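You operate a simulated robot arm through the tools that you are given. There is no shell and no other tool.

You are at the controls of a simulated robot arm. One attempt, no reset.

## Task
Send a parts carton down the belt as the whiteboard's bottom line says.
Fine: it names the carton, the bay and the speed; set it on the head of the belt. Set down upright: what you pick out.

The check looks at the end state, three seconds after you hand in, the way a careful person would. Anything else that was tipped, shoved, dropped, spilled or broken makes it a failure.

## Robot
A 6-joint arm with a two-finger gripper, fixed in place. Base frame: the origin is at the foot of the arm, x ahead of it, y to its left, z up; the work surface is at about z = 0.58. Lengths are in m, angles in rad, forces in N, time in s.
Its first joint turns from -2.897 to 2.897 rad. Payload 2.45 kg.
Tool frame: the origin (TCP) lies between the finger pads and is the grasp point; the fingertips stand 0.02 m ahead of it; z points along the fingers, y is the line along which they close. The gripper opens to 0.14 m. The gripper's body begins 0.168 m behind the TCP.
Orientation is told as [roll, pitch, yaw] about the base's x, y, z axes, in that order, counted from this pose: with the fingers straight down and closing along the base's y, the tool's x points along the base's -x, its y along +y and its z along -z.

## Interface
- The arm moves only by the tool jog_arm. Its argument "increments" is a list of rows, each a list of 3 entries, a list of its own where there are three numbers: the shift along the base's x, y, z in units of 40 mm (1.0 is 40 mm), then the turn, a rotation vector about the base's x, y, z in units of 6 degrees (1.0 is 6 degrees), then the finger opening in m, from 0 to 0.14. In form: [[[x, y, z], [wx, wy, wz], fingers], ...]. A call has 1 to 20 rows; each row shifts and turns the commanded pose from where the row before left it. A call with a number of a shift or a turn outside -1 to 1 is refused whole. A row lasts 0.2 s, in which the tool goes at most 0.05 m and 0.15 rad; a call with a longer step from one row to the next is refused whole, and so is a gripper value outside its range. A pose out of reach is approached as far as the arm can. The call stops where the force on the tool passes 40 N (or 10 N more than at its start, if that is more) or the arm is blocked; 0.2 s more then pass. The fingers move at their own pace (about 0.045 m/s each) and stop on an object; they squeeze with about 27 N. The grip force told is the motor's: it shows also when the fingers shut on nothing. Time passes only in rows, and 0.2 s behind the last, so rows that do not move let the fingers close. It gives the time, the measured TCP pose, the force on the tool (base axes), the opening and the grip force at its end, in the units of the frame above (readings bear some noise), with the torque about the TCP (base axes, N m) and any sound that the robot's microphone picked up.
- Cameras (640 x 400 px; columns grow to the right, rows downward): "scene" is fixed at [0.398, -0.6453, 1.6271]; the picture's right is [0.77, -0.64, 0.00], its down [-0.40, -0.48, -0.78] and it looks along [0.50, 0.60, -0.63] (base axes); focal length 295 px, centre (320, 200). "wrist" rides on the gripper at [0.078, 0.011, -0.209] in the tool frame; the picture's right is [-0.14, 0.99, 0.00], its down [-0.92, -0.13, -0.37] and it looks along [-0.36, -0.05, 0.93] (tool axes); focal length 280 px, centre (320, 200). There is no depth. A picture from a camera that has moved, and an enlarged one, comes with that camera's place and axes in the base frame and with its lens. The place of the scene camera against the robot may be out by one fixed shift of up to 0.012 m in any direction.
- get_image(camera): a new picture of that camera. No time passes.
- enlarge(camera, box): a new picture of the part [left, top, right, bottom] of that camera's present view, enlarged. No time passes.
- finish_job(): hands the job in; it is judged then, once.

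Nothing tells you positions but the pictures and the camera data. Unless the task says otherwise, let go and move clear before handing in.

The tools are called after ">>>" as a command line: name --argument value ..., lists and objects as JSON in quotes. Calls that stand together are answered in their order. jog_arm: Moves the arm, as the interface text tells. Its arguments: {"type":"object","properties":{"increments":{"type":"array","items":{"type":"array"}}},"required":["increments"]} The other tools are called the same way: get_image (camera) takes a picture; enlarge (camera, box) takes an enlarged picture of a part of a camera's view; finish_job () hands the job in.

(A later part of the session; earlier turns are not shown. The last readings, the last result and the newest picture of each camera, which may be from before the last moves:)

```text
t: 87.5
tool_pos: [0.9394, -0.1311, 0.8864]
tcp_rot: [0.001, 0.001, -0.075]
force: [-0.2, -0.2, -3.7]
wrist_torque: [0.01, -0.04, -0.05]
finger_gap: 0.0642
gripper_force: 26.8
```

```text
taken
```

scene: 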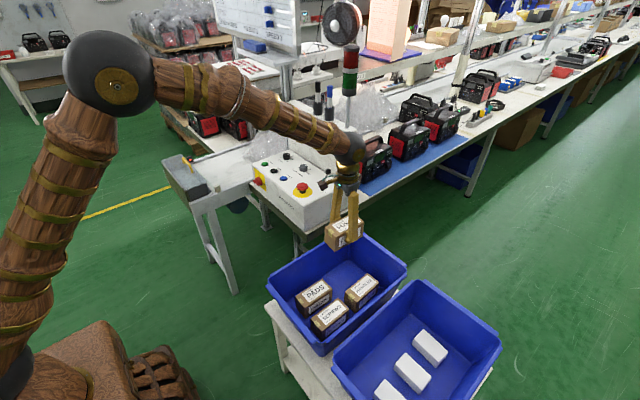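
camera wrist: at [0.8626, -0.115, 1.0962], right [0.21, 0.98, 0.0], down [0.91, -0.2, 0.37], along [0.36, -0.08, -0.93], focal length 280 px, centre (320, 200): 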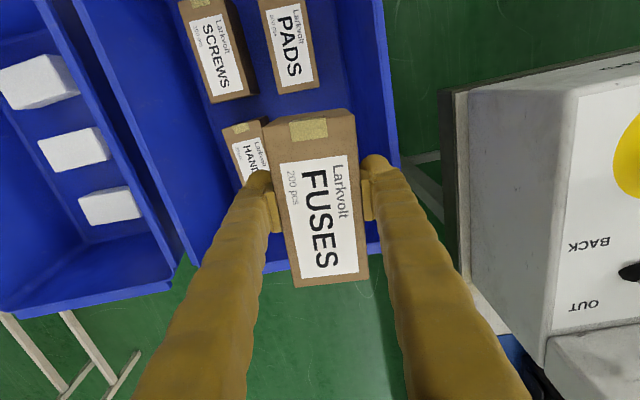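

The carton is held upright and clear of the bin; the other cartons are untouched. I raise it, pull back in front of the console and swing toward the belt head.

>>> jog_arm --increments '[[[-0.3, 0, 0.4], [0, 0, 0.2], 0.0], [[-0.6, 0, 0.5], [0, 0, 0.2], 0.0], [[-0.7, 0, 0.5], [0, 0, 0.2], 0.0], [[-0.7, 0, 0.5], [0, 0, 0.12], 0.0], [[-0.7, 0.1, 0.4], [0, 0, 0], 0.0], [[-0.7, 0.3, 0.3], [0, 0, 0], 0.0], [[-0.6, 0.5, 0.2], [0, 0, 0], 0.0], [[-0.4, 0.7, 0], [0, 0, 0], 0.0], [[-0.2, 0.8, 0], [0, 0, 0], 0.0], [[0, 0.8, 0], [0, 0, 0], 0.0], [[0, 0.8, 0], [0, 0, 0], 0.0], [[0, 0.8, 0], [0, 0, 0], 0.0], [[0, 0.8, 0], [0, 0, 0], 0.0], [[0, 0.8, 0], [0, 0, 0], 0.0], [[0, 0.8, 0], [0, 0, 0], 0.0], [[0, 0.8, 0], [0, 0, 0], 0.0], [[0, 0.8, 0], [0, 0, 0], 0.0], [[0, 0.8, 0], [0, 0, 0], 0.0], [[0, 0.8, 0], [0, 0, 0], 0.0], [[0, 0.5, 0], [0, 0, 0], 0.0]]'

>>> get_image --camera "scene"

>>> get_image --camera "wrist"

```text
t: 91.7
tool_pos: [0.7454, 0.3065, 0.9985]
tcp_rot: [0.003, 0.001, 0.0]
force: [0.9, -0.1, -2.9]
wrist_torque: [0.0, 0.06, -0.01]
finger_gap: 0.0643
gripper_force: 27.2
```

```text
taken
```

scene: 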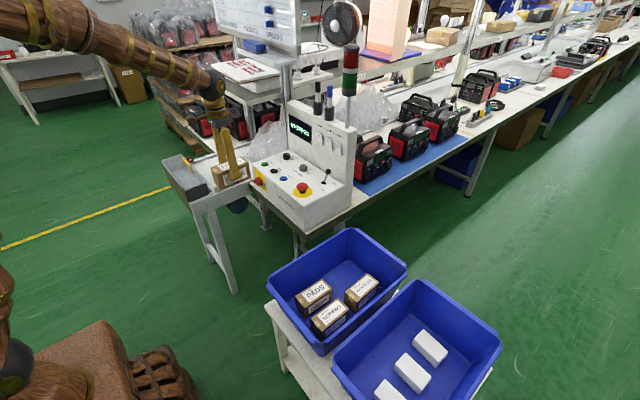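

```text
taken
camera wrist: at [0.6671, 0.3158, 1.2071], right [0.14, 0.99, 0.0], down [0.92, -0.13, 0.37], along [0.36, -0.05, -0.93], focal length 280 px, centre (320, 200)
```

wrist: 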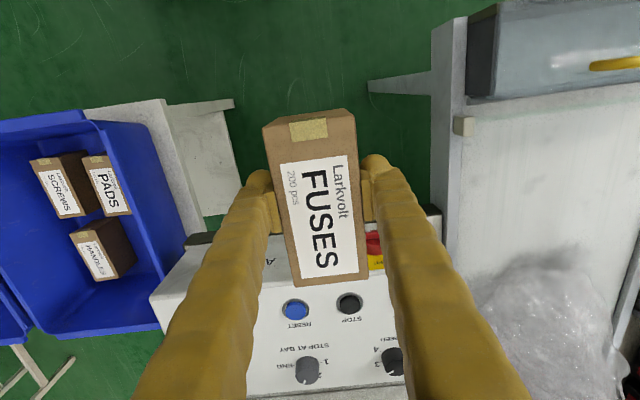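

Carton held level and in front of the console. I continue over the belt to about (0.80, 0.65) at height, checking the reach.

>>> jog_arm --increments '[[[0, 0.5, 0], [0, 0, 0], 0.0], [[0, 0.8, 0], [0, 0, 0], 0.0], [[0, 0.8, 0], [0, 0, 0], 0.0], [[0, 0.8, 0], [0, 0, 0], 0.0], [[0, 0.8, 0], [0, 0, 0], 0.0], [[0.2, 0.8, 0], [0, 0, 0], 0.0], [[0.3, 0.8, 0], [0, 0, 0], 0.0], [[0.3, 0.8, 0], [0, 0, 0], 0.0], [[0.3, 0.8, 0], [0, 0, 0], 0.0], [[0.2, 0.8, 0], [0, 0, 0], 0.0], [[0.06, 0.6, 0], [0, 0, 0], 0.0], [[0, 0.3, 0], [0, 0, 0], 0.0]]'

>>> get_image --camera "scene"

>>> get_image --camera "wrist"

>>> enlarge --camera "scene" --box '[155, 100, 295, 220]'

```text
t: 94.3
tool_pos: [0.7984, 0.6502, 0.9988]
tcp_rot: [0.001, 0.002, -0.001]
force: [0.3, 0.4, -3.5]
wrist_torque: [-0.02, 0.04, 0.01]
finger_gap: 0.064
gripper_force: 27.4
```

```text
taken
```

scene: 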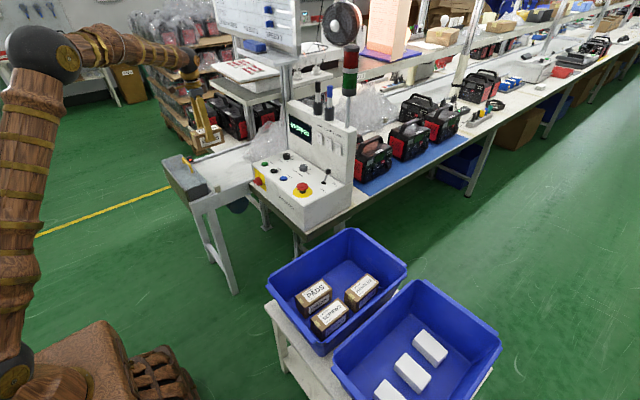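

```text
taken
camera wrist: at [0.7197, 0.6604, 1.2073], right [0.14, 0.99, 0.0], down [0.92, -0.13, 0.37], along [0.36, -0.05, -0.93], focal length 280 px, centre (320, 200)
```

wrist: 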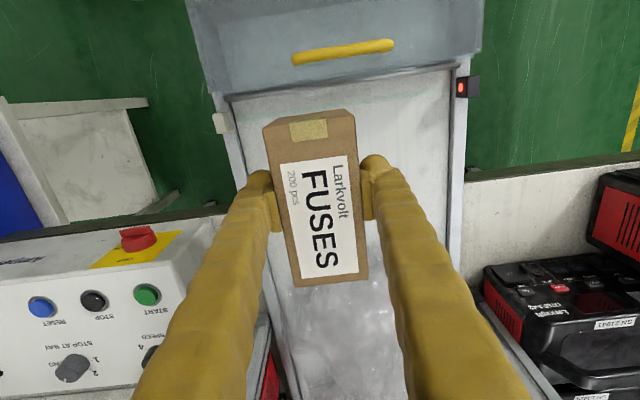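

```text
3.33 times, centred on (225, 160) of scene
camera zoom: at [0.398, -0.6453, 1.6271], right [0.77, -0.64, 0.0], down [-0.4, -0.48, -0.78], along [0.5, 0.6, -0.63], focal length 985 px, centre (637, 333)
```

zoom: 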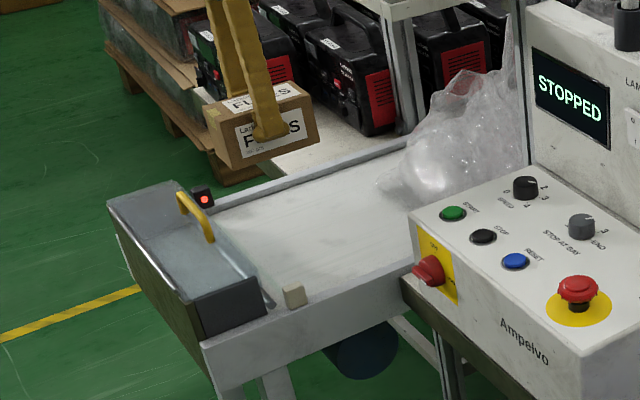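

The arm reaches fine here, and the hood's rod is at x≈0.715 and the beam at x≈0.745, so the carton (0.733–0.863) clears the rod and covers the beam. I shift to the belt middle and lower to just above the belt.

>>> jog_arm --increments '[[[0, 0.25, 0], [0, 0, 0], 0.0], [[0, 0.3, -0.2], [0, 0, 0], 0.0], [[0, 0.2, -0.5], [0, 0, 0], 0.0], [[0, 0, -0.7], [0, 0, 0], 0.0], [[0, 0, -0.7], [0, 0, 0], 0.0], [[0, 0, -0.7], [0, 0, 0], 0.0], [[0, 0, -0.5], [0, 0, 0], 0.0], [[0, 0, -0.3], [0, 0, 0], 0.0]]'

>>> get_image --camera "wrist"

>>> enlarge --camera "scene" --box '[165, 125, 265, 200]'

```text
t: 96.1
tool_pos: [0.7974, 0.6796, 0.8524]
tcp_rot: [0.003, -0.001, -0.001]
force: [-0.7, 0.3, -3.2]
wrist_torque: [0.02, 0.01, -0.03]
finger_gap: 0.0642
gripper_force: 26.8
```

```text
taken
camera wrist: at [0.7193, 0.6905, 1.0636], right [0.14, 0.99, 0.0], down [0.92, -0.13, 0.37], along [0.37, -0.05, -0.93], focal length 280 px, centre (320, 200)
```

wrist: 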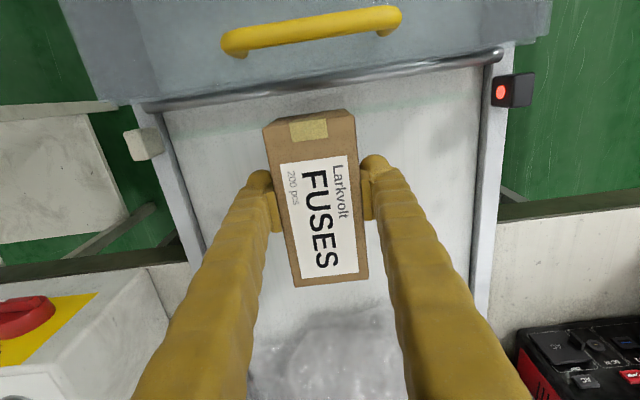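

```text
5.33 times, centred on (215, 162) of scene
camera zoom: at [0.398, -0.6453, 1.6271], right [0.77, -0.64, 0.0], down [-0.4, -0.48, -0.78], along [0.5, 0.6, -0.63], focal length 1575 px, centre (880, 400)
```

zoom: 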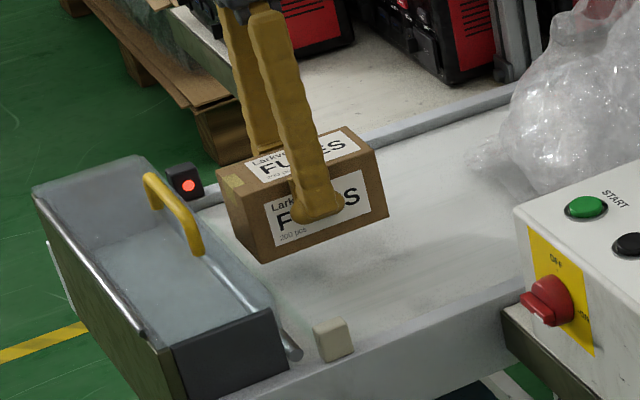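

The carton hangs just above the belt, clear of the rod and block. I lower in small steps, watching for the weight to come off.

>>> jog_arm --increments '[[[0, 0, -0.25], [0, 0, 0], 0.0], [[0, 0, -0.2], [0, 0, 0], 0.0], [[0, 0, -0.1], [0, 0, 0], 0.0], [[0, 0, -0.05], [0, 0, 0], 0.0]]'

```text
t: 97.1
tool_pos: [0.7988, 0.6789, 0.83]
tcp_rot: [0.002, 0.0, 0.001]
force: [1.0, -0.7, -3.5]
wrist_torque: [0.0, -0.03, -0.02]
finger_gap: 0.0641
gripper_force: 26.6
```

>>> jog_arm --increments '[[[0, 0, -0.07], [0, 0, 0], 0.0], [[0, 0, -0.07], [0, 0, 0], 0.0]]'

>>> enlarge --camera "scene" --box '[165, 125, 265, 200]'

```text
t: 97.7
tool_pos: [0.7986, 0.6802, 0.8247]
tcp_rot: [0.002, 0.0, 0.0]
force: [-0.3, 0.6, -3.4]
wrist_torque: [0.0, 0.06, 0.0]
finger_gap: 0.0641
gripper_force: 26.7
```

```text
5.33 times, centred on (215, 162) of scene
camera zoom: at [0.398, -0.6453, 1.6271], right [0.77, -0.64, 0.0], down [-0.4, -0.48, -0.78], along [0.5, 0.6, -0.63], focal length 1575 px, centre (880, 400)
```

zoom: 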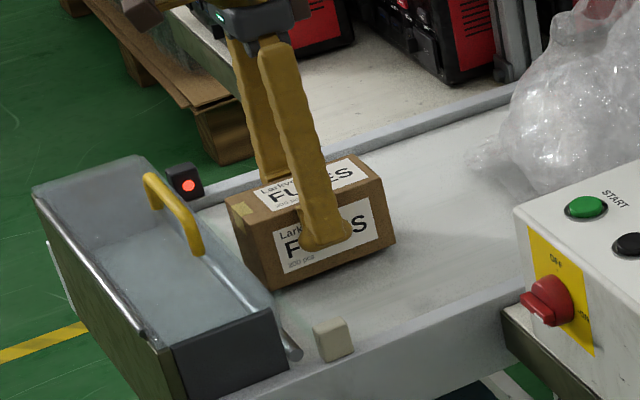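

Not touching yet. I keep going down in 2 mm steps.

>>> jog_arm --increments '[[[0, 0, -0.05], [0, 0, 0], 0.0], [[0, 0, -0.05], [0, 0, 0], 0.0]]'

```text
t: 98.3
tool_pos: [0.7983, 0.6799, 0.821]
tcp_rot: [0.002, 0.0, 0.0]
force: [-0.4, 0.2, -4.2]
wrist_torque: [0.01, 0.03, -0.03]
finger_gap: 0.0641
gripper_force: 26.3
```

>>> jog_arm --increments '[[[0, 0, -0.05], [0, 0, 0], 0.0], [[0, 0, -0.05], [0, 0, 0], 0.0]]'

```text
t: 98.9
tool_pos: [0.7988, 0.6814, 0.816]
tcp_rot: [0.002, 0.0, -0.001]
force: [-0.6, 0.1, -3.0]
wrist_torque: [0.0, 0.0, 0.03]
finger_gap: 0.0641
gripper_force: 26.5
```

>>> jog_arm --increments '[[[0, 0, -0.05], [0, 0, 0], 0.0], [[0, 0, -0.05], [0, 0, 0], 0.0]]'

>>> enlarge --camera "scene" --box '[165, 125, 265, 200]'

```text
t: 99.5
tool_pos: [0.7986, 0.6799, 0.813]
tcp_rot: [0.002, -0.003, -0.001]
force: [0.1, -2.2, 12.0]
wrist_torque: [-0.16, 0.92, 0.34]
finger_gap: 0.0641
gripper_force: 26.6
```

```text
5.33 times, centred on (215, 162) of scene
camera zoom: at [0.398, -0.6453, 1.6271], right [0.77, -0.64, 0.0], down [-0.4, -0.48, -0.78], along [0.5, 0.6, -0.63], focal length 1575 px, centre (880, 400)
```

zoom: 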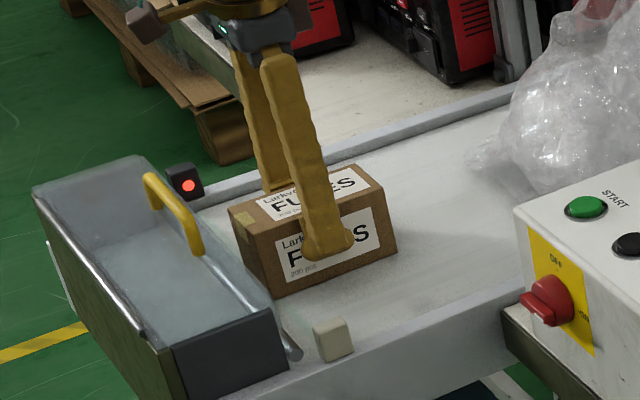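

Contact: the carton's head-end edge is on the belt with about 12 N. I open the fingers a little to let it settle flat and look.

>>> jog_arm --increments '[[[0, 0, 0.02], [0, 0, 0], 0.07], [[0, 0, 0], [0, 0, 0], 0.085], [[0, 0, 0], [0, 0, 0], 0.09]]'

>>> enlarge --camera "scene" --box '[165, 125, 265, 200]'

>>> get_image --camera "wrist"

```text
t: 100.3
tool_pos: [0.7977, 0.68, 0.8132]
tcp_rot: [0.003, 0.001, 0.001]
force: [-0.6, 1.1, 0.1]
wrist_torque: [0.05, 0.01, 0.04]
finger_gap: 0.0903
gripper_force: 0.0
```

```text
5.33 times, centred on (215, 162) of scene
camera zoom: at [0.398, -0.6453, 1.6271], right [0.77, -0.64, 0.0], down [-0.4, -0.48, -0.78], along [0.5, 0.6, -0.63], focal length 1575 px, centre (880, 400)
```

zoom: 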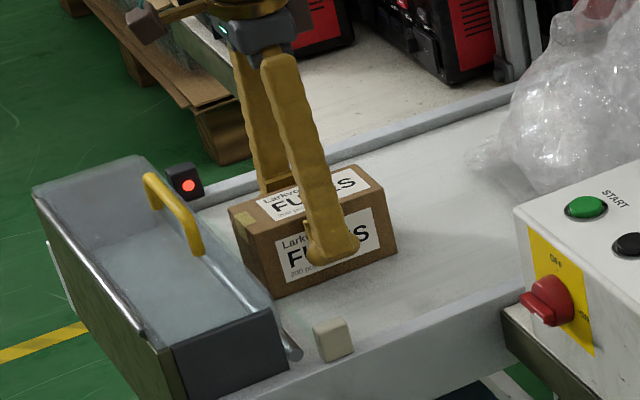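

```text
taken
camera wrist: at [0.7196, 0.6901, 1.0223], right [0.14, 0.99, 0.0], down [0.92, -0.13, 0.37], along [0.36, -0.05, -0.93], focal length 280 px, centre (320, 200)
```

wrist: 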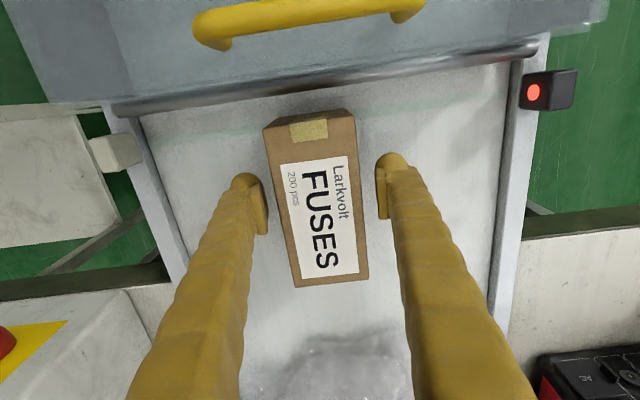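

The carton stands upright on the belt head. I raise the open gripper straight up and check the sensor light and display.

>>> jog_arm --increments '[[[0, 0, 0.3], [0, 0, 0], 0.09], [[0, 0, 0.6], [0, 0, 0], 0.09], [[0, 0, 0.8], [0, 0, 0], 0.09], [[0, 0, 0.9], [0, 0, 0], 0.09], [[0, -0.5, 0.8], [0, 0, 0], 0.09]]'

>>> get_image --camera "wrist"

>>> enlarge --camera "scene" --box '[155, 95, 315, 205]'

>>> enlarge --camera "scene" --box '[180, 140, 244, 190]'

```text
t: 101.5
tool_pos: [0.7979, 0.6605, 0.9495]
tcp_rot: [-0.001, 0.003, 0.0]
force: [-0.1, 0.6, -0.7]
wrist_torque: [-0.03, 0.01, 0.0]
finger_gap: 0.0897
gripper_force: 0.2
```

```text
taken
camera wrist: at [0.7189, 0.6701, 1.1589], right [0.14, 0.99, 0.0], down [0.92, -0.13, 0.37], along [0.36, -0.05, -0.93], focal length 280 px, centre (320, 200)
```

wrist: 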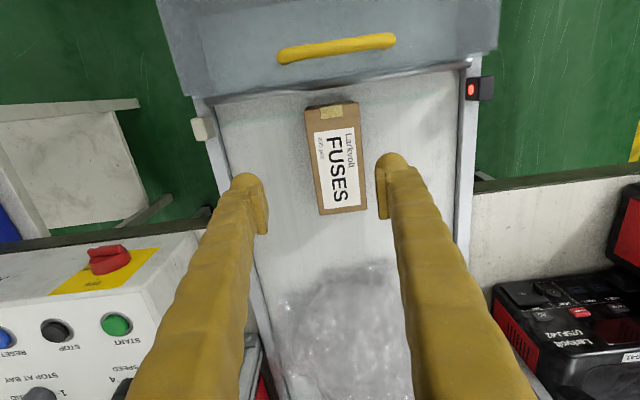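

```text
3.64 times, centred on (235, 150) of scene
camera zoom: at [0.398, -0.6453, 1.6271], right [0.77, -0.64, 0.0], down [-0.4, -0.48, -0.78], along [0.5, 0.6, -0.63], focal length 1074 px, centre (629, 382)
```

zoom: 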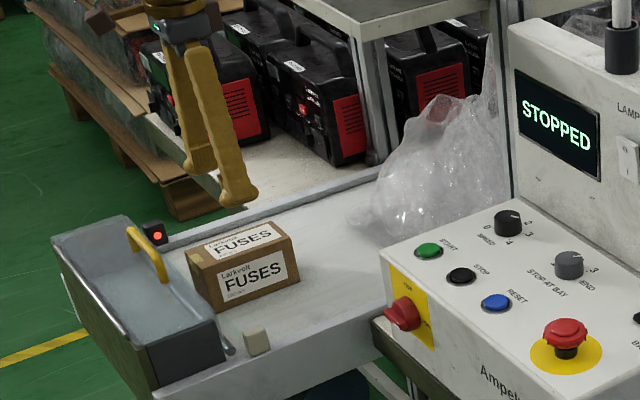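

```text
8.00 times, centred on (212, 165) of scene
camera zoom: at [0.398, -0.6453, 1.6271], right [0.77, -0.64, 0.0], down [-0.4, -0.48, -0.78], along [0.5, 0.6, -0.63], focal length 2363 px, centre (1184, 480)
```

zoom: 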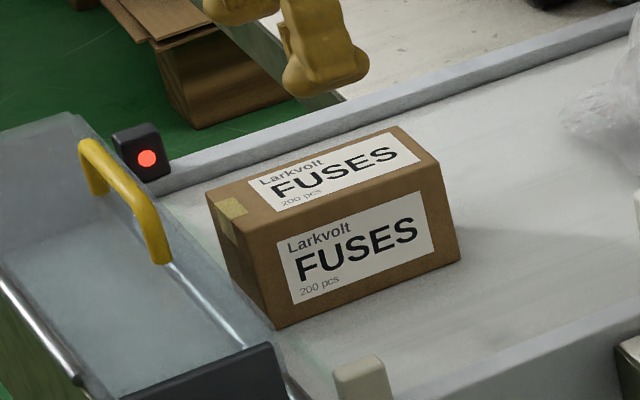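

FUSES stands on the belt head across the beam, knobs at 3/3, lever OUT, hood closed. Before pressing START I double-check the E-stop, lever and knobs once more, while moving to a pose above START with closed fingers.

>>> jog_arm --increments '[[[0, -0.6, 0.8], [0, 0, 0], 0.05], [[0, -0.9, 0.8], [0, 0, 0], 0.0], [[0.1, -0.9, 0.3], [0, 0, 0], 0.0], [[0.1, -0.9, 0], [0, -0.8, 0], 0.0], [[0.3, -0.9, 0], [0, -0.8, 0], 0.0], [[0.5, -0.9, 0], [0, -0.9, 0], 0.0], [[0.6, -0.9, 0], [0, -0.83, 0], 0.0], [[0.7, -0.6, -0.3], [0, 0, 0], 0.0], [[0.8, 0, -0.6], [0, 0, 0], 0.0], [[0.7, 0, -0.6], [0, 0, 0], 0.0]]'

>>> get_image --camera "wrist"

>>> enlarge --camera "scene" --box '[245, 105, 355, 205]'

>>> enlarge --camera "wrist" --box '[220, 80, 420, 205]'

```text
t: 103.7
tool_pos: [0.9479, 0.3987, 0.9658]
tcp_rot: [0.002, -0.349, -0.002]
force: [0.1, -0.3, -0.2]
wrist_torque: [0.04, -0.02, 0.0]
finger_gap: 0.0002
gripper_force: 26.9
```

```text
taken
camera wrist: at [0.8022, 0.4084, 1.135], right [0.13, 0.99, 0.05], down [0.74, -0.13, 0.66], along [0.66, -0.05, -0.75], focal length 280 px, centre (320, 200)
```

wrist: 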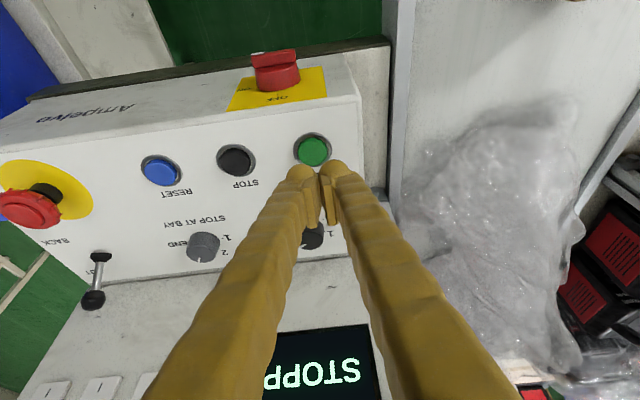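

```text
4.00 times, centred on (300, 155) of scene
camera zoom: at [0.398, -0.6453, 1.6271], right [0.77, -0.64, 0.0], down [-0.4, -0.48, -0.78], along [0.5, 0.6, -0.63], focal length 1182 px, centre (400, 380)
```

zoom: 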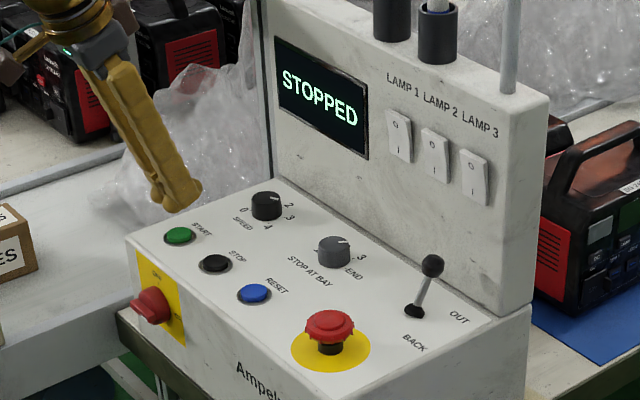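

```text
3.20 times, centred on (320, 142) of wrist
camera zoom: at [0.8022, 0.4084, 1.135], right [0.13, 0.99, 0.05], down [0.74, -0.13, 0.66], along [0.66, -0.05, -0.75], focal length 897 px, centre (320, 384)
```

zoom: 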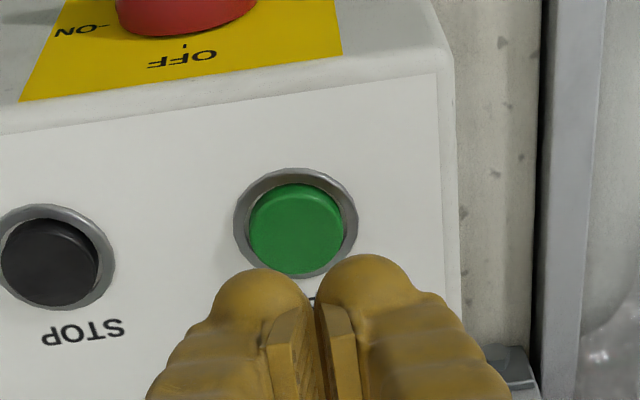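

Everything is set: knobs 3/3, lever OUT, E-stop released, isolator ON. I fine-align over START and lower towards it.

>>> jog_arm --increments '[[[0.12, -0.15, 0], [0, 0, 0], 0.0], [[0, 0, -0.3], [0, 0, 0], 0.0], [[0, 0, -0.2], [0, 0, 0], 0.0], [[0, 0, -0.1], [0, 0, 0], 0.0]]'

>>> enlarge --camera "wrist" --box '[220, 80, 420, 205]'

>>> enlarge --camera "scene" --box '[250, 145, 314, 185]'

```text
t: 104.7
tool_pos: [0.9542, 0.3905, 0.9419]
tcp_rot: [0.002, -0.35, 0.001]
force: [-1.1, 0.2, -0.7]
wrist_torque: [0.03, 0.0, 0.01]
finger_gap: 0.0
gripper_force: 27.0
```

```text
3.20 times, centred on (320, 142) of wrist
camera zoom: at [0.8094, 0.4005, 1.1106], right [0.13, 0.99, 0.05], down [0.74, -0.13, 0.66], along [0.66, -0.05, -0.75], focal length 897 px, centre (320, 384)
```

zoom: 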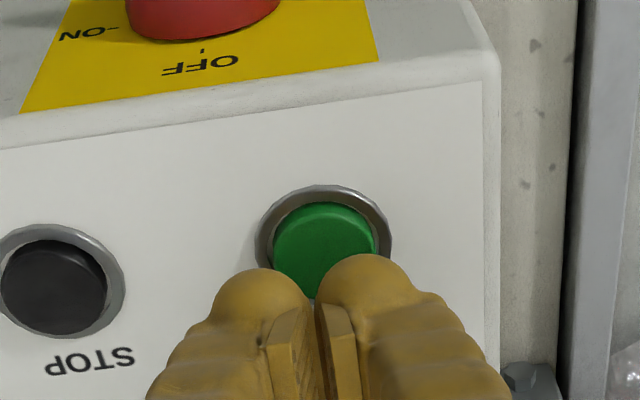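

```text
10.00 times, centred on (282, 165) of scene
camera zoom: at [0.398, -0.6453, 1.6271], right [0.77, -0.64, 0.0], down [-0.4, -0.48, -0.78], along [0.5, 0.6, -0.63], focal length 2954 px, centre (700, 550)
```

zoom: 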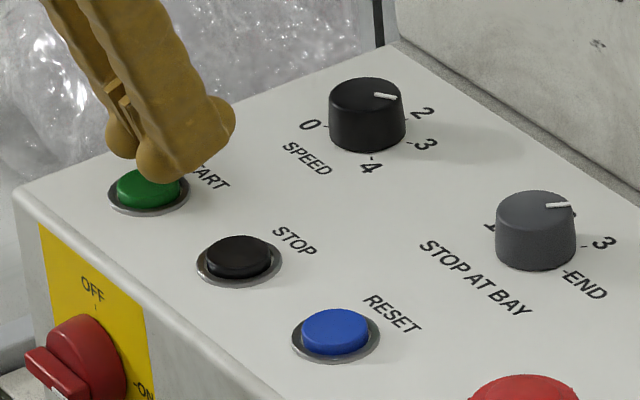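

The fingertip is slightly past the cap's centre; I shift 6 mm back and 3 mm left, then press down gently in small steps.

>>> jog_arm --increments '[[[-0.15, 0.08, 0], [0, 0, 0], 0.0], [[0, 0, -0.1], [0, 0, 0], 0.0], [[0, 0, -0.05], [0, 0, 0], 0.0]]'

>>> enlarge --camera "scene" --box '[250, 145, 314, 185]'

```text
t: 105.5
tool_pos: [0.9494, 0.3931, 0.9353]
tcp_rot: [0.002, -0.348, 0.0]
force: [0.0, -0.1, -0.5]
wrist_torque: [-0.02, -0.01, -0.01]
finger_gap: 0.0003
gripper_force: 27.4
```

```text
10.00 times, centred on (282, 165) of scene
camera zoom: at [0.398, -0.6453, 1.6271], right [0.77, -0.64, 0.0], down [-0.4, -0.48, -0.78], along [0.5, 0.6, -0.63], focal length 2954 px, centre (700, 550)
```

zoom: 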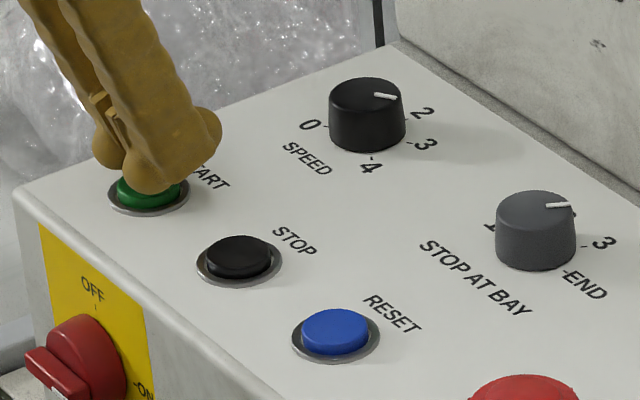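

The tip is now right above the green cap without contact. I press down in 2 mm steps.

>>> jog_arm --increments '[[[0, 0, -0.05], [0, 0, 0], 0.0], [[0, 0, -0.05], [0, 0, 0], 0.0], [[0, 0, -0.05], [0, 0, 0], 0.0]]'

>>> enlarge --camera "scene" --box '[195, 95, 355, 195]'

```text
t: 106.3
tool_pos: [0.9489, 0.3932, 0.9296]
tcp_rot: [0.002, -0.348, 0.0]
force: [0.0, 0.2, 1.9]
wrist_torque: [0.03, 0.04, -0.01]
finger_gap: 0.0059
gripper_force: 29.8
heard: click
```

```text
4.00 times, centred on (275, 145) of scene
camera zoom: at [0.398, -0.6453, 1.6271], right [0.77, -0.64, 0.0], down [-0.4, -0.48, -0.78], along [0.5, 0.6, -0.63], focal length 1182 px, centre (500, 420)
```

zoom: 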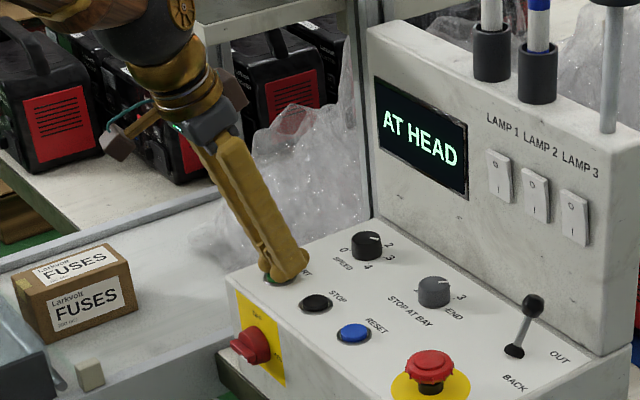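

A click was heard and the display changed to "AT HEAD". I release the button and watch what the display and carton do.

>>> jog_arm --increments '[[[0, 0, 0.3], [0, 0, 0], 0.0], [[0, 0, 0.5], [0, 0, 0], 0.0], [[0, 0, 0], [0, 0, 0], 0.0]]'

>>> enlarge --camera "scene" --box '[155, 85, 355, 210]'

>>> get_image --camera "scene"

>>> enlarge --camera "scene" --box '[180, 140, 244, 190]'

```text
t: 107.1
tool_pos: [0.9486, 0.3929, 0.9625]
tcp_rot: [0.001, -0.348, -0.001]
force: [-0.5, -1.0, 0.6]
wrist_torque: [0.01, 0.0, -0.02]
finger_gap: 0.0001
gripper_force: 29.3
```

```text
3.20 times, centred on (255, 148) of scene
camera zoom: at [0.398, -0.6453, 1.6271], right [0.77, -0.64, 0.0], down [-0.4, -0.48, -0.78], along [0.5, 0.6, -0.63], focal length 945 px, centre (528, 368)
```

zoom: 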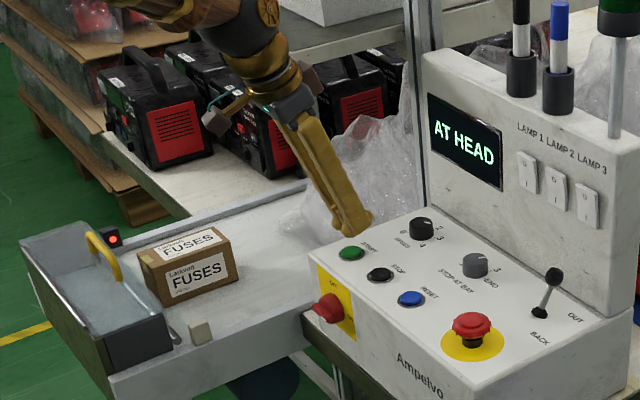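

```text
taken
```

scene: 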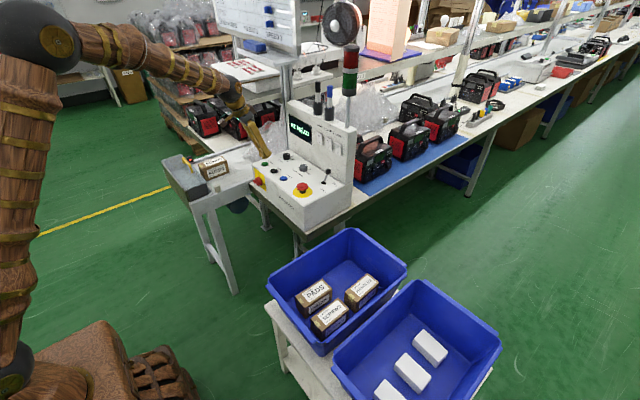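

```text
8.00 times, centred on (212, 165) of scene
camera zoom: at [0.398, -0.6453, 1.6271], right [0.77, -0.64, 0.0], down [-0.4, -0.48, -0.78], along [0.5, 0.6, -0.63], focal length 2363 px, centre (1184, 480)
```

zoom: 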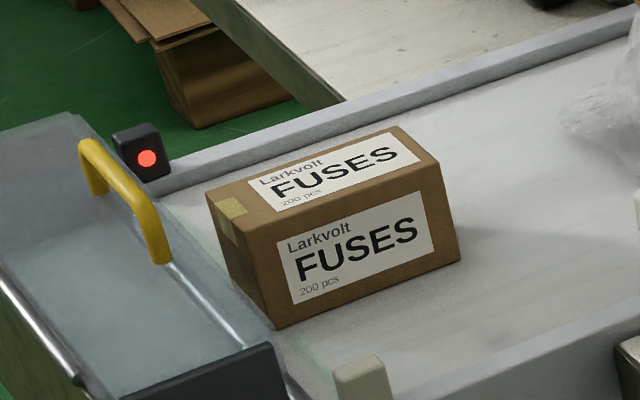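

The display reads "AT HEAD" and the carton hasn't moved. I wait two seconds to see whether the belt starts after a delay.

>>> jog_arm --increments '[[[0, 0, 0], [0, 0, 0], 0.0], [[0, 0, 0], [0, 0, 0], 0.0], [[0, 0, 0], [0, 0, 0], 0.0], [[0, 0, 0], [0, 0, 0], 0.0], [[0, 0, 0], [0, 0, 0], 0.0], [[0, 0, 0], [0, 0, 0], 0.0], [[0, 0, 0], [0, 0, 0], 0.0], [[0, 0, 0], [0, 0, 0], 0.0], [[0, 0, 0], [0, 0, 0], 0.0], [[0, 0, 0], [0, 0, 0], 0.0]]'

>>> enlarge --camera "scene" --box '[155, 85, 355, 210]'

>>> enlarge --camera "scene" --box '[305, 150, 345, 180]'

>>> enlarge --camera "scene" --box '[330, 30, 370, 110]'

```text
t: 109.3
tool_pos: [0.9491, 0.3911, 0.962]
tcp_rot: [0.003, -0.348, 0.001]
force: [0.1, -0.1, 0.0]
wrist_torque: [-0.02, 0.02, -0.01]
finger_gap: 0.0
gripper_force: 29.2
```

```text
3.20 times, centred on (255, 148) of scene
camera zoom: at [0.398, -0.6453, 1.6271], right [0.77, -0.64, 0.0], down [-0.4, -0.48, -0.78], along [0.5, 0.6, -0.63], focal length 945 px, centre (528, 368)
```

zoom: 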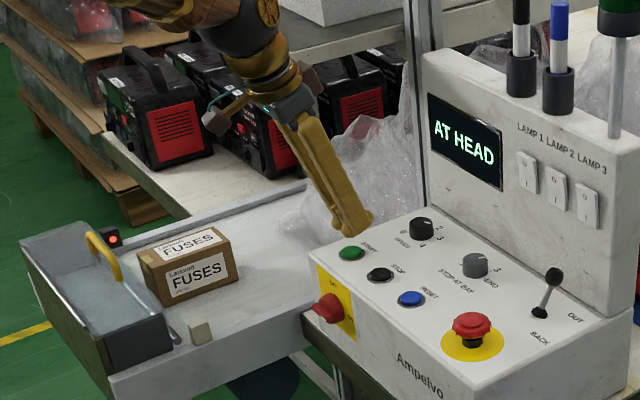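

```text
13.33 times, centred on (325, 165) of scene
camera zoom: at [0.398, -0.6453, 1.6271], right [0.77, -0.64, 0.0], down [-0.4, -0.48, -0.78], along [0.5, 0.6, -0.63], focal length 3939 px, centre (253, 667)
```

zoom: 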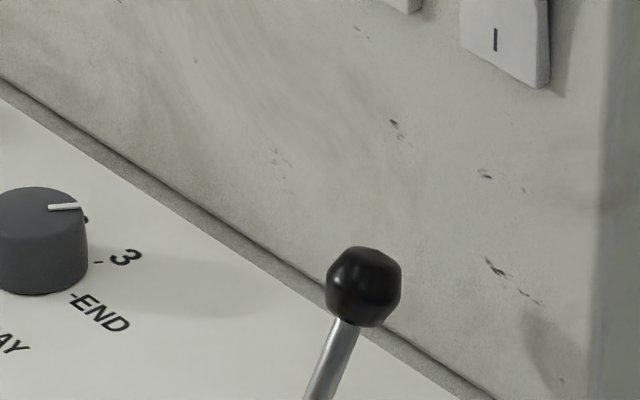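

```text
5.00 times, centred on (350, 70) of scene
camera zoom: at [0.398, -0.6453, 1.6271], right [0.77, -0.64, 0.0], down [-0.4, -0.48, -0.78], along [0.5, 0.6, -0.63], focal length 1477 px, centre (170, 850)
```

zoom: 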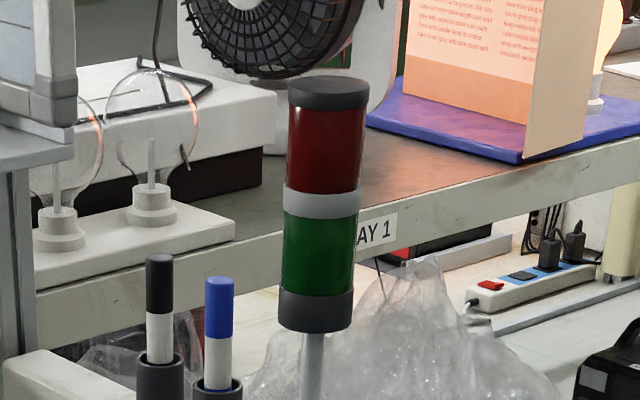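

The belt did not run; "AT HEAD" suggests the controller still reads the direction as BACK, perhaps because the lever is not fully thrown. I'll push the lever firmly to its OUT stop with closed fingers, first moving over behind it.

>>> jog_arm --increments '[[[0, -0.3, 0.8], [0, 0, 0], 0.0], [[0, -0.9, 0.6], [0, 0, 0], 0.0], [[0, -0.9, 0.3], [0, 0, 0], 0.0], [[0, -0.9, 0], [0, 0, 0], 0.0], [[0.2, -0.9, 0], [0, 0, 0], 0.0], [[0.4, -0.9, 0], [0, 0, 0], 0.0], [[0.5, -0.9, 0], [0, 0, 0], 0.0], [[0.5, -0.9, 0], [0, 0, 0], 0.0], [[0.1, -0.4, 0], [0, 0, 0], 0.0]]'

>>> get_image --camera "wrist"

>>> enlarge --camera "wrist" --box '[240, 80, 400, 180]'

```text
t: 111.3
tool_pos: [1.0184, 0.1125, 1.0295]
tcp_rot: [0.002, -0.349, -0.001]
force: [1.0, -0.6, 0.0]
wrist_torque: [-0.01, -0.01, 0.01]
finger_gap: 0.0
gripper_force: 29.8
```

```text
taken
camera wrist: at [0.8729, 0.1224, 1.2006], right [0.13, 0.99, 0.05], down [0.74, -0.13, 0.66], along [0.66, -0.05, -0.75], focal length 280 px, centre (320, 200)
```

wrist: 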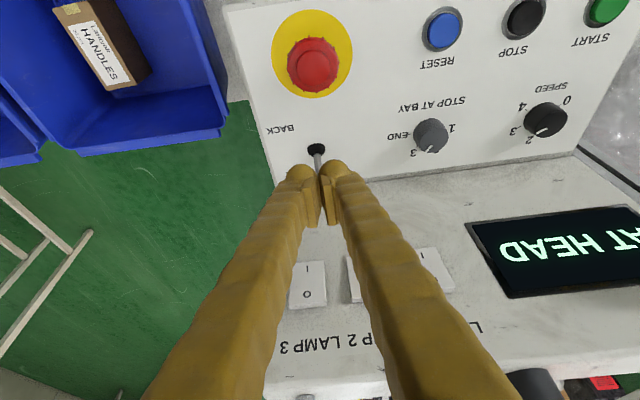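

```text
4.00 times, centred on (320, 130) of wrist
camera zoom: at [0.8729, 0.1224, 1.2006], right [0.13, 0.99, 0.05], down [0.74, -0.13, 0.66], along [0.66, -0.05, -0.75], focal length 1122 px, centre (320, 480)
```

zoom: 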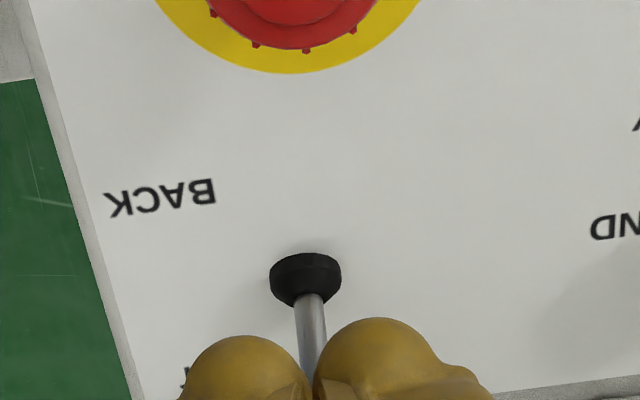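

I lower behind the ball (E-stop stays well behind the fingers) and then push forward in small steps.

>>> jog_arm --increments '[[[0, 0, -0.5], [0, 0, 0], 0.0], [[0, 0, -0.6], [0, 0, 0], 0.0], [[0, 0, -0.6], [0, 0, 0], 0.0], [[0.3, 0, 0], [0, 0, 0], 0.0], [[0.15, 0, 0], [0, 0, 0], 0.0]]'

>>> enlarge --camera "scene" --box '[290, 145, 354, 185]'

```text
t: 112.5
tool_pos: [1.0353, 0.1121, 0.9623]
tcp_rot: [0.001, -0.348, 0.001]
force: [0.5, -0.1, -0.2]
wrist_torque: [0.03, -0.02, -0.01]
finger_gap: 0.0
gripper_force: 29.4
```

```text
10.00 times, centred on (322, 165) of scene
camera zoom: at [0.398, -0.6453, 1.6271], right [0.77, -0.64, 0.0], down [-0.4, -0.48, -0.78], along [0.5, 0.6, -0.63], focal length 2954 px, centre (300, 550)
```

zoom: 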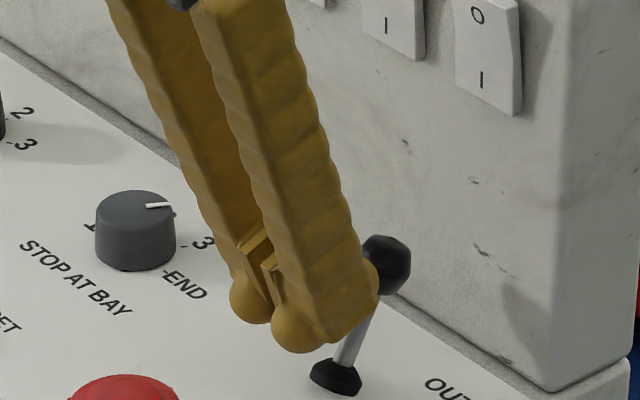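

Fingers are just behind the ball. I push forward 2 mm at a time.

>>> jog_arm --increments '[[[0.08, 0, 0], [0, 0, 0], 0.0], [[0.08, 0, 0], [0, 0, 0], 0.0], [[0.08, 0, 0], [0, 0, 0], 0.0]]'

>>> enlarge --camera "scene" --box '[290, 145, 354, 185]'

```text
t: 113.3
tool_pos: [1.0436, 0.1126, 0.9618]
tcp_rot: [0.003, -0.346, 0.001]
force: [-5.6, 0.3, 1.0]
wrist_torque: [-0.01, 0.05, -0.04]
finger_gap: 0.0003
gripper_force: 29.0
```

```text
10.00 times, centred on (322, 165) of scene
camera zoom: at [0.398, -0.6453, 1.6271], right [0.77, -0.64, 0.0], down [-0.4, -0.48, -0.78], along [0.5, 0.6, -0.63], focal length 2954 px, centre (300, 550)
```

zoom: 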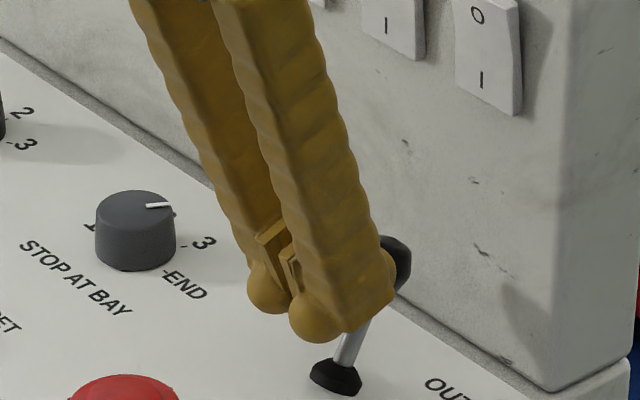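

Contact at 6 N. I push a few more millimetres to find the stop.

>>> jog_arm --increments '[[[0.05, 0, 0], [0, 0, 0], 0.0], [[0.05, 0, 0], [0, 0, 0], 0.0], [[0.05, 0, 0], [0, 0, 0], 0.0]]'

>>> enlarge --camera "scene" --box '[290, 145, 354, 185]'

```text
t: 113.8
tool_pos: [1.0461, 0.1124, 0.9618]
tcp_rot: [-0.001, -0.342, 0.001]
force: [-20.9, -0.2, 7.8]
wrist_torque: [0.09, 0.07, -0.21]
finger_gap: 0.0
gripper_force: 29.3
stopped in row 2: the force on the tool passed its limit at 44 N (the readings are from after the stop); the commanded pose is now the measured one
```

```text
10.00 times, centred on (322, 165) of scene
camera zoom: at [0.398, -0.6453, 1.6271], right [0.77, -0.64, 0.0], down [-0.4, -0.48, -0.78], along [0.5, 0.6, -0.63], focal length 2954 px, centre (300, 550)
```

zoom: 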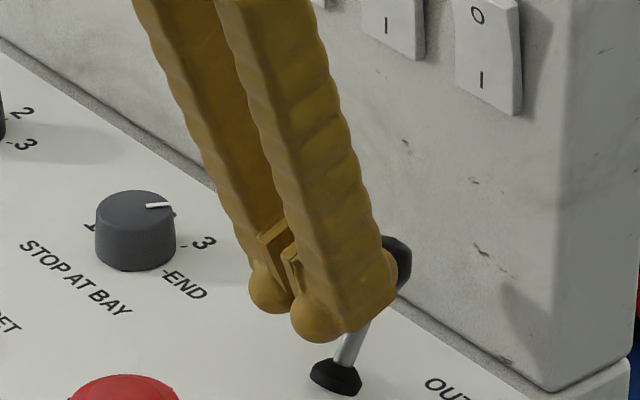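

The lever is hard against its OUT stop. I back off without touching the E-stop, rise, and go press START again to see whether it now registers.

>>> jog_arm --increments '[[[-0.3, 0, 0], [0, 0, 0], 0.0], [[-0.3, 0, 0.3], [0, 0, 0], 0.0], [[0, 0, 0.8], [0, 0, 0], 0.0], [[-0.3, 0.3, 0.8], [0, 0, 0], 0.0], [[-0.4, 0.8, 0], [0, 0, 0], 0.0], [[-0.4, 0.9, 0], [0, 0, 0], 0.0], [[-0.4, 0.9, 0], [0, 0, 0], 0.0], [[-0.3, 0.9, 0], [0, 0, 0], 0.0], [[0, 0.9, 0], [0, 0, 0], 0.0], [[0, 0.9, 0], [0, 0, 0], 0.0], [[0, 0.9, -0.2], [0, 0, 0], 0.0], [[0, 0.52, -0.5], [0, 0, 0], 0.0], [[0, 0, -0.7], [0, 0, 0], 0.0]]'

>>> enlarge --camera "scene" --box '[245, 105, 355, 205]'

>>> enlarge --camera "scene" --box '[305, 150, 345, 180]'

>>> enlarge --camera "scene" --box '[250, 145, 314, 185]'

```text
t: 116.6
tool_pos: [0.9507, 0.3933, 0.9834]
tcp_rot: [0.002, -0.346, -0.001]
force: [-0.1, -0.1, -0.3]
wrist_torque: [0.01, 0.01, 0.02]
finger_gap: 0.0
gripper_force: 29.4
```

```text
4.00 times, centred on (300, 155) of scene
camera zoom: at [0.398, -0.6453, 1.6271], right [0.77, -0.64, 0.0], down [-0.4, -0.48, -0.78], along [0.5, 0.6, -0.63], focal length 1182 px, centre (400, 380)
```

zoom: 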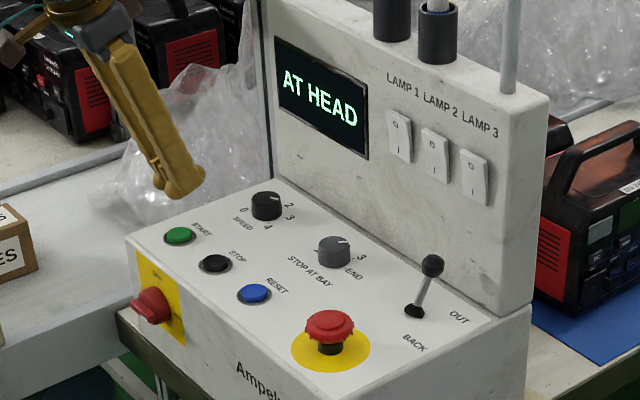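

```text
13.33 times, centred on (325, 165) of scene
camera zoom: at [0.398, -0.6453, 1.6271], right [0.77, -0.64, 0.0], down [-0.4, -0.48, -0.78], along [0.5, 0.6, -0.63], focal length 3939 px, centre (253, 667)
```

zoom: 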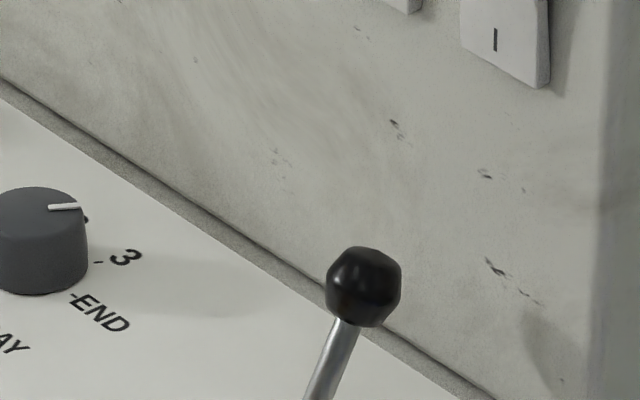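

```text
10.00 times, centred on (282, 165) of scene
camera zoom: at [0.398, -0.6453, 1.6271], right [0.77, -0.64, 0.0], down [-0.4, -0.48, -0.78], along [0.5, 0.6, -0.63], focal length 2954 px, centre (700, 550)
```

zoom: 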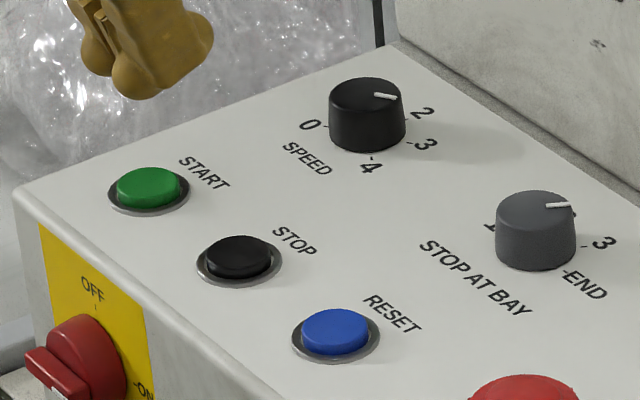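

The lever was already fully at OUT. I'm above START again, so I press it a second time and watch.

>>> jog_arm --increments '[[[-0.03, 0, -0.5], [0, 0, 0], 0.0], [[0, 0, -0.5], [0, 0, 0], 0.0], [[0, 0, -0.15], [0, 0, 0], 0.0], [[0, 0, -0.08], [0, 0, 0], 0.0], [[0, 0, -0.08], [0, 0, 0], 0.0], [[0, 0, -0.05], [0, 0, 0], 0.0]]'

>>> enlarge --camera "scene" --box '[155, 85, 355, 210]'

```text
t: 118.0
tool_pos: [0.9481, 0.3937, 0.9271]
tcp_rot: [0.003, -0.346, 0.0]
force: [-1.3, 0.6, 3.2]
wrist_torque: [0.03, 0.04, -0.01]
finger_gap: 0.0061
gripper_force: 28.9
heard: click
```

```text
3.20 times, centred on (255, 148) of scene
camera zoom: at [0.398, -0.6453, 1.6271], right [0.77, -0.64, 0.0], down [-0.4, -0.48, -0.78], along [0.5, 0.6, -0.63], focal length 945 px, centre (528, 368)
```

zoom: 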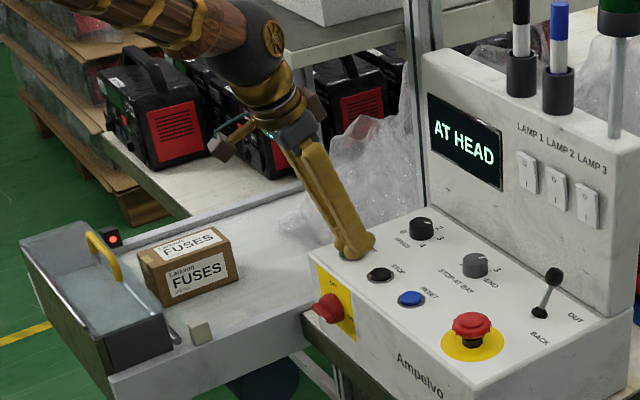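

Same result, so it isn't a missed press: with the tip at OUT the controller behaves as if driving back to the head. I'll return the lever to its original side and try START again; the carton is already against the head limit so this is a safe test.

>>> jog_arm --increments '[[[0, 0, 0.6], [0, 0, 0], 0.0], [[0, -0.2, 0.9], [0, 0, 0], 0.0], [[0, -0.6, 0.9], [0, -0.4, 0], 0.03], [[0, -0.9, 0.3], [0, -0.4, 0], 0.05], [[0.2, -0.9, 0], [0, -0.4, 0], 0.05], [[0.3, -0.9, 0], [0, -0.4, 0], 0.05], [[0.3, -0.9, 0], [0, -0.1, 0], 0.05], [[0.4, -0.9, 0], [0, 0, 0], 0.05], [[0.5, -0.9, 0], [0, 0, 0], 0.05], [[0.4, -0.85, 0], [0, 0, 0], 0.05], [[0.2, 0, -0.3], [0, 0, 0], 0.05]]'

>>> get_image --camera "wrist"

>>> enlarge --camera "wrist" --box '[220, 90, 420, 215]'

>>> enlarge --camera "scene" --box '[155, 85, 355, 210]'

```text
t: 120.4
tool_pos: [1.04, 0.1103, 1.0239]
tcp_rot: [0.0, -0.523, 0.0]
force: [0.5, 0.2, -0.4]
wrist_torque: [0.04, 0.01, -0.02]
finger_gap: 0.0501
gripper_force: 0.1
```

```text
taken
camera wrist: at [0.8671, 0.1206, 1.1647], right [0.12, 0.99, 0.07], down [0.61, -0.13, 0.78], along [0.78, -0.05, -0.62], focal length 280 px, centre (320, 200)
```

wrist: 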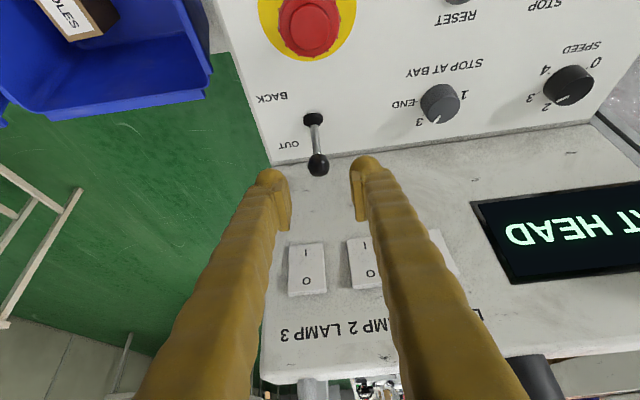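

```text
3.20 times, centred on (320, 152) of wrist
camera zoom: at [0.8671, 0.1206, 1.1647], right [0.12, 0.99, 0.07], down [0.61, -0.13, 0.78], along [0.78, -0.05, -0.62], focal length 897 px, centre (320, 352)
```

zoom: 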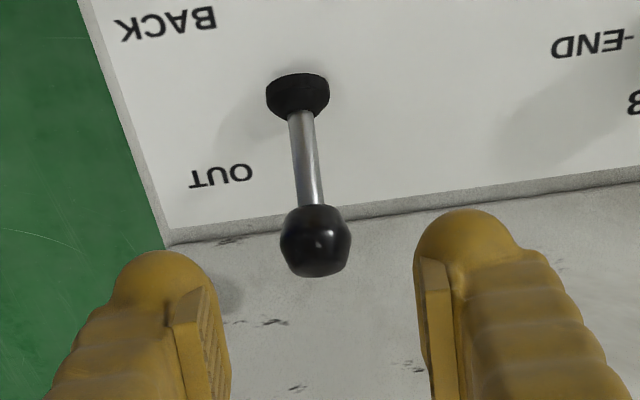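

```text
3.20 times, centred on (255, 148) of scene
camera zoom: at [0.398, -0.6453, 1.6271], right [0.77, -0.64, 0.0], down [-0.4, -0.48, -0.78], along [0.5, 0.6, -0.63], focal length 945 px, centre (528, 368)
```

zoom: 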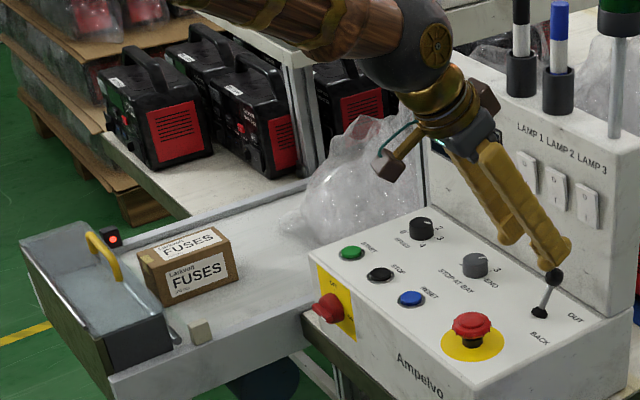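

The ball lies centred between the open fingers. I slide in along the tool axis and close on the ball.

>>> jog_arm --increments '[[[0.2, 0, -0.42], [0, 0, 0], 0.05], [[0.2, 0, -0.42], [0, 0, 0], 0.05], [[0.2, 0, -0.42], [0, 0, 0], 0.05], [[0.19, 0, -0.4], [0, 0, 0], 0.05], [[0, 0, 0], [0, 0, 0], 0.015], [[0, 0, 0], [0, 0, 0], 0.015], [[0, 0, 0], [0, 0, 0], 0.015], [[0, 0, 0], [0, 0, 0], 0.015]]'

>>> enlarge --camera "wrist" --box '[220, 90, 420, 215]'

```text
t: 122.2
tool_pos: [1.0723, 0.1118, 0.9566]
tcp_rot: [-0.001, -0.523, 0.001]
force: [2.2, -17.7, -3.0]
wrist_torque: [-0.1, -0.16, -0.1]
finger_gap: 0.0268
gripper_force: 9.1
```

```text
3.20 times, centred on (320, 152) of wrist
camera zoom: at [0.8989, 0.1213, 1.0987], right [0.12, 0.99, 0.07], down [0.61, -0.13, 0.78], along [0.78, -0.05, -0.62], focal length 897 px, centre (320, 352)
```

zoom: 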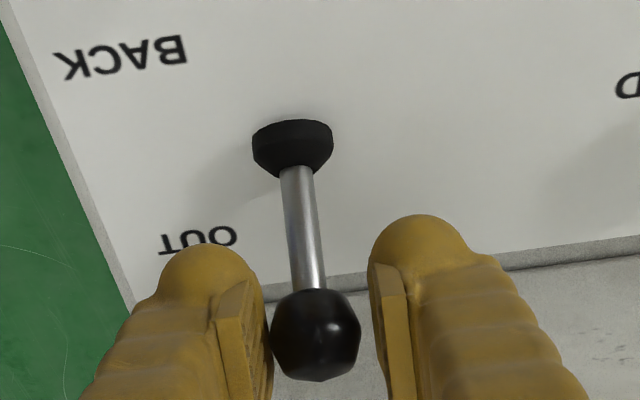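

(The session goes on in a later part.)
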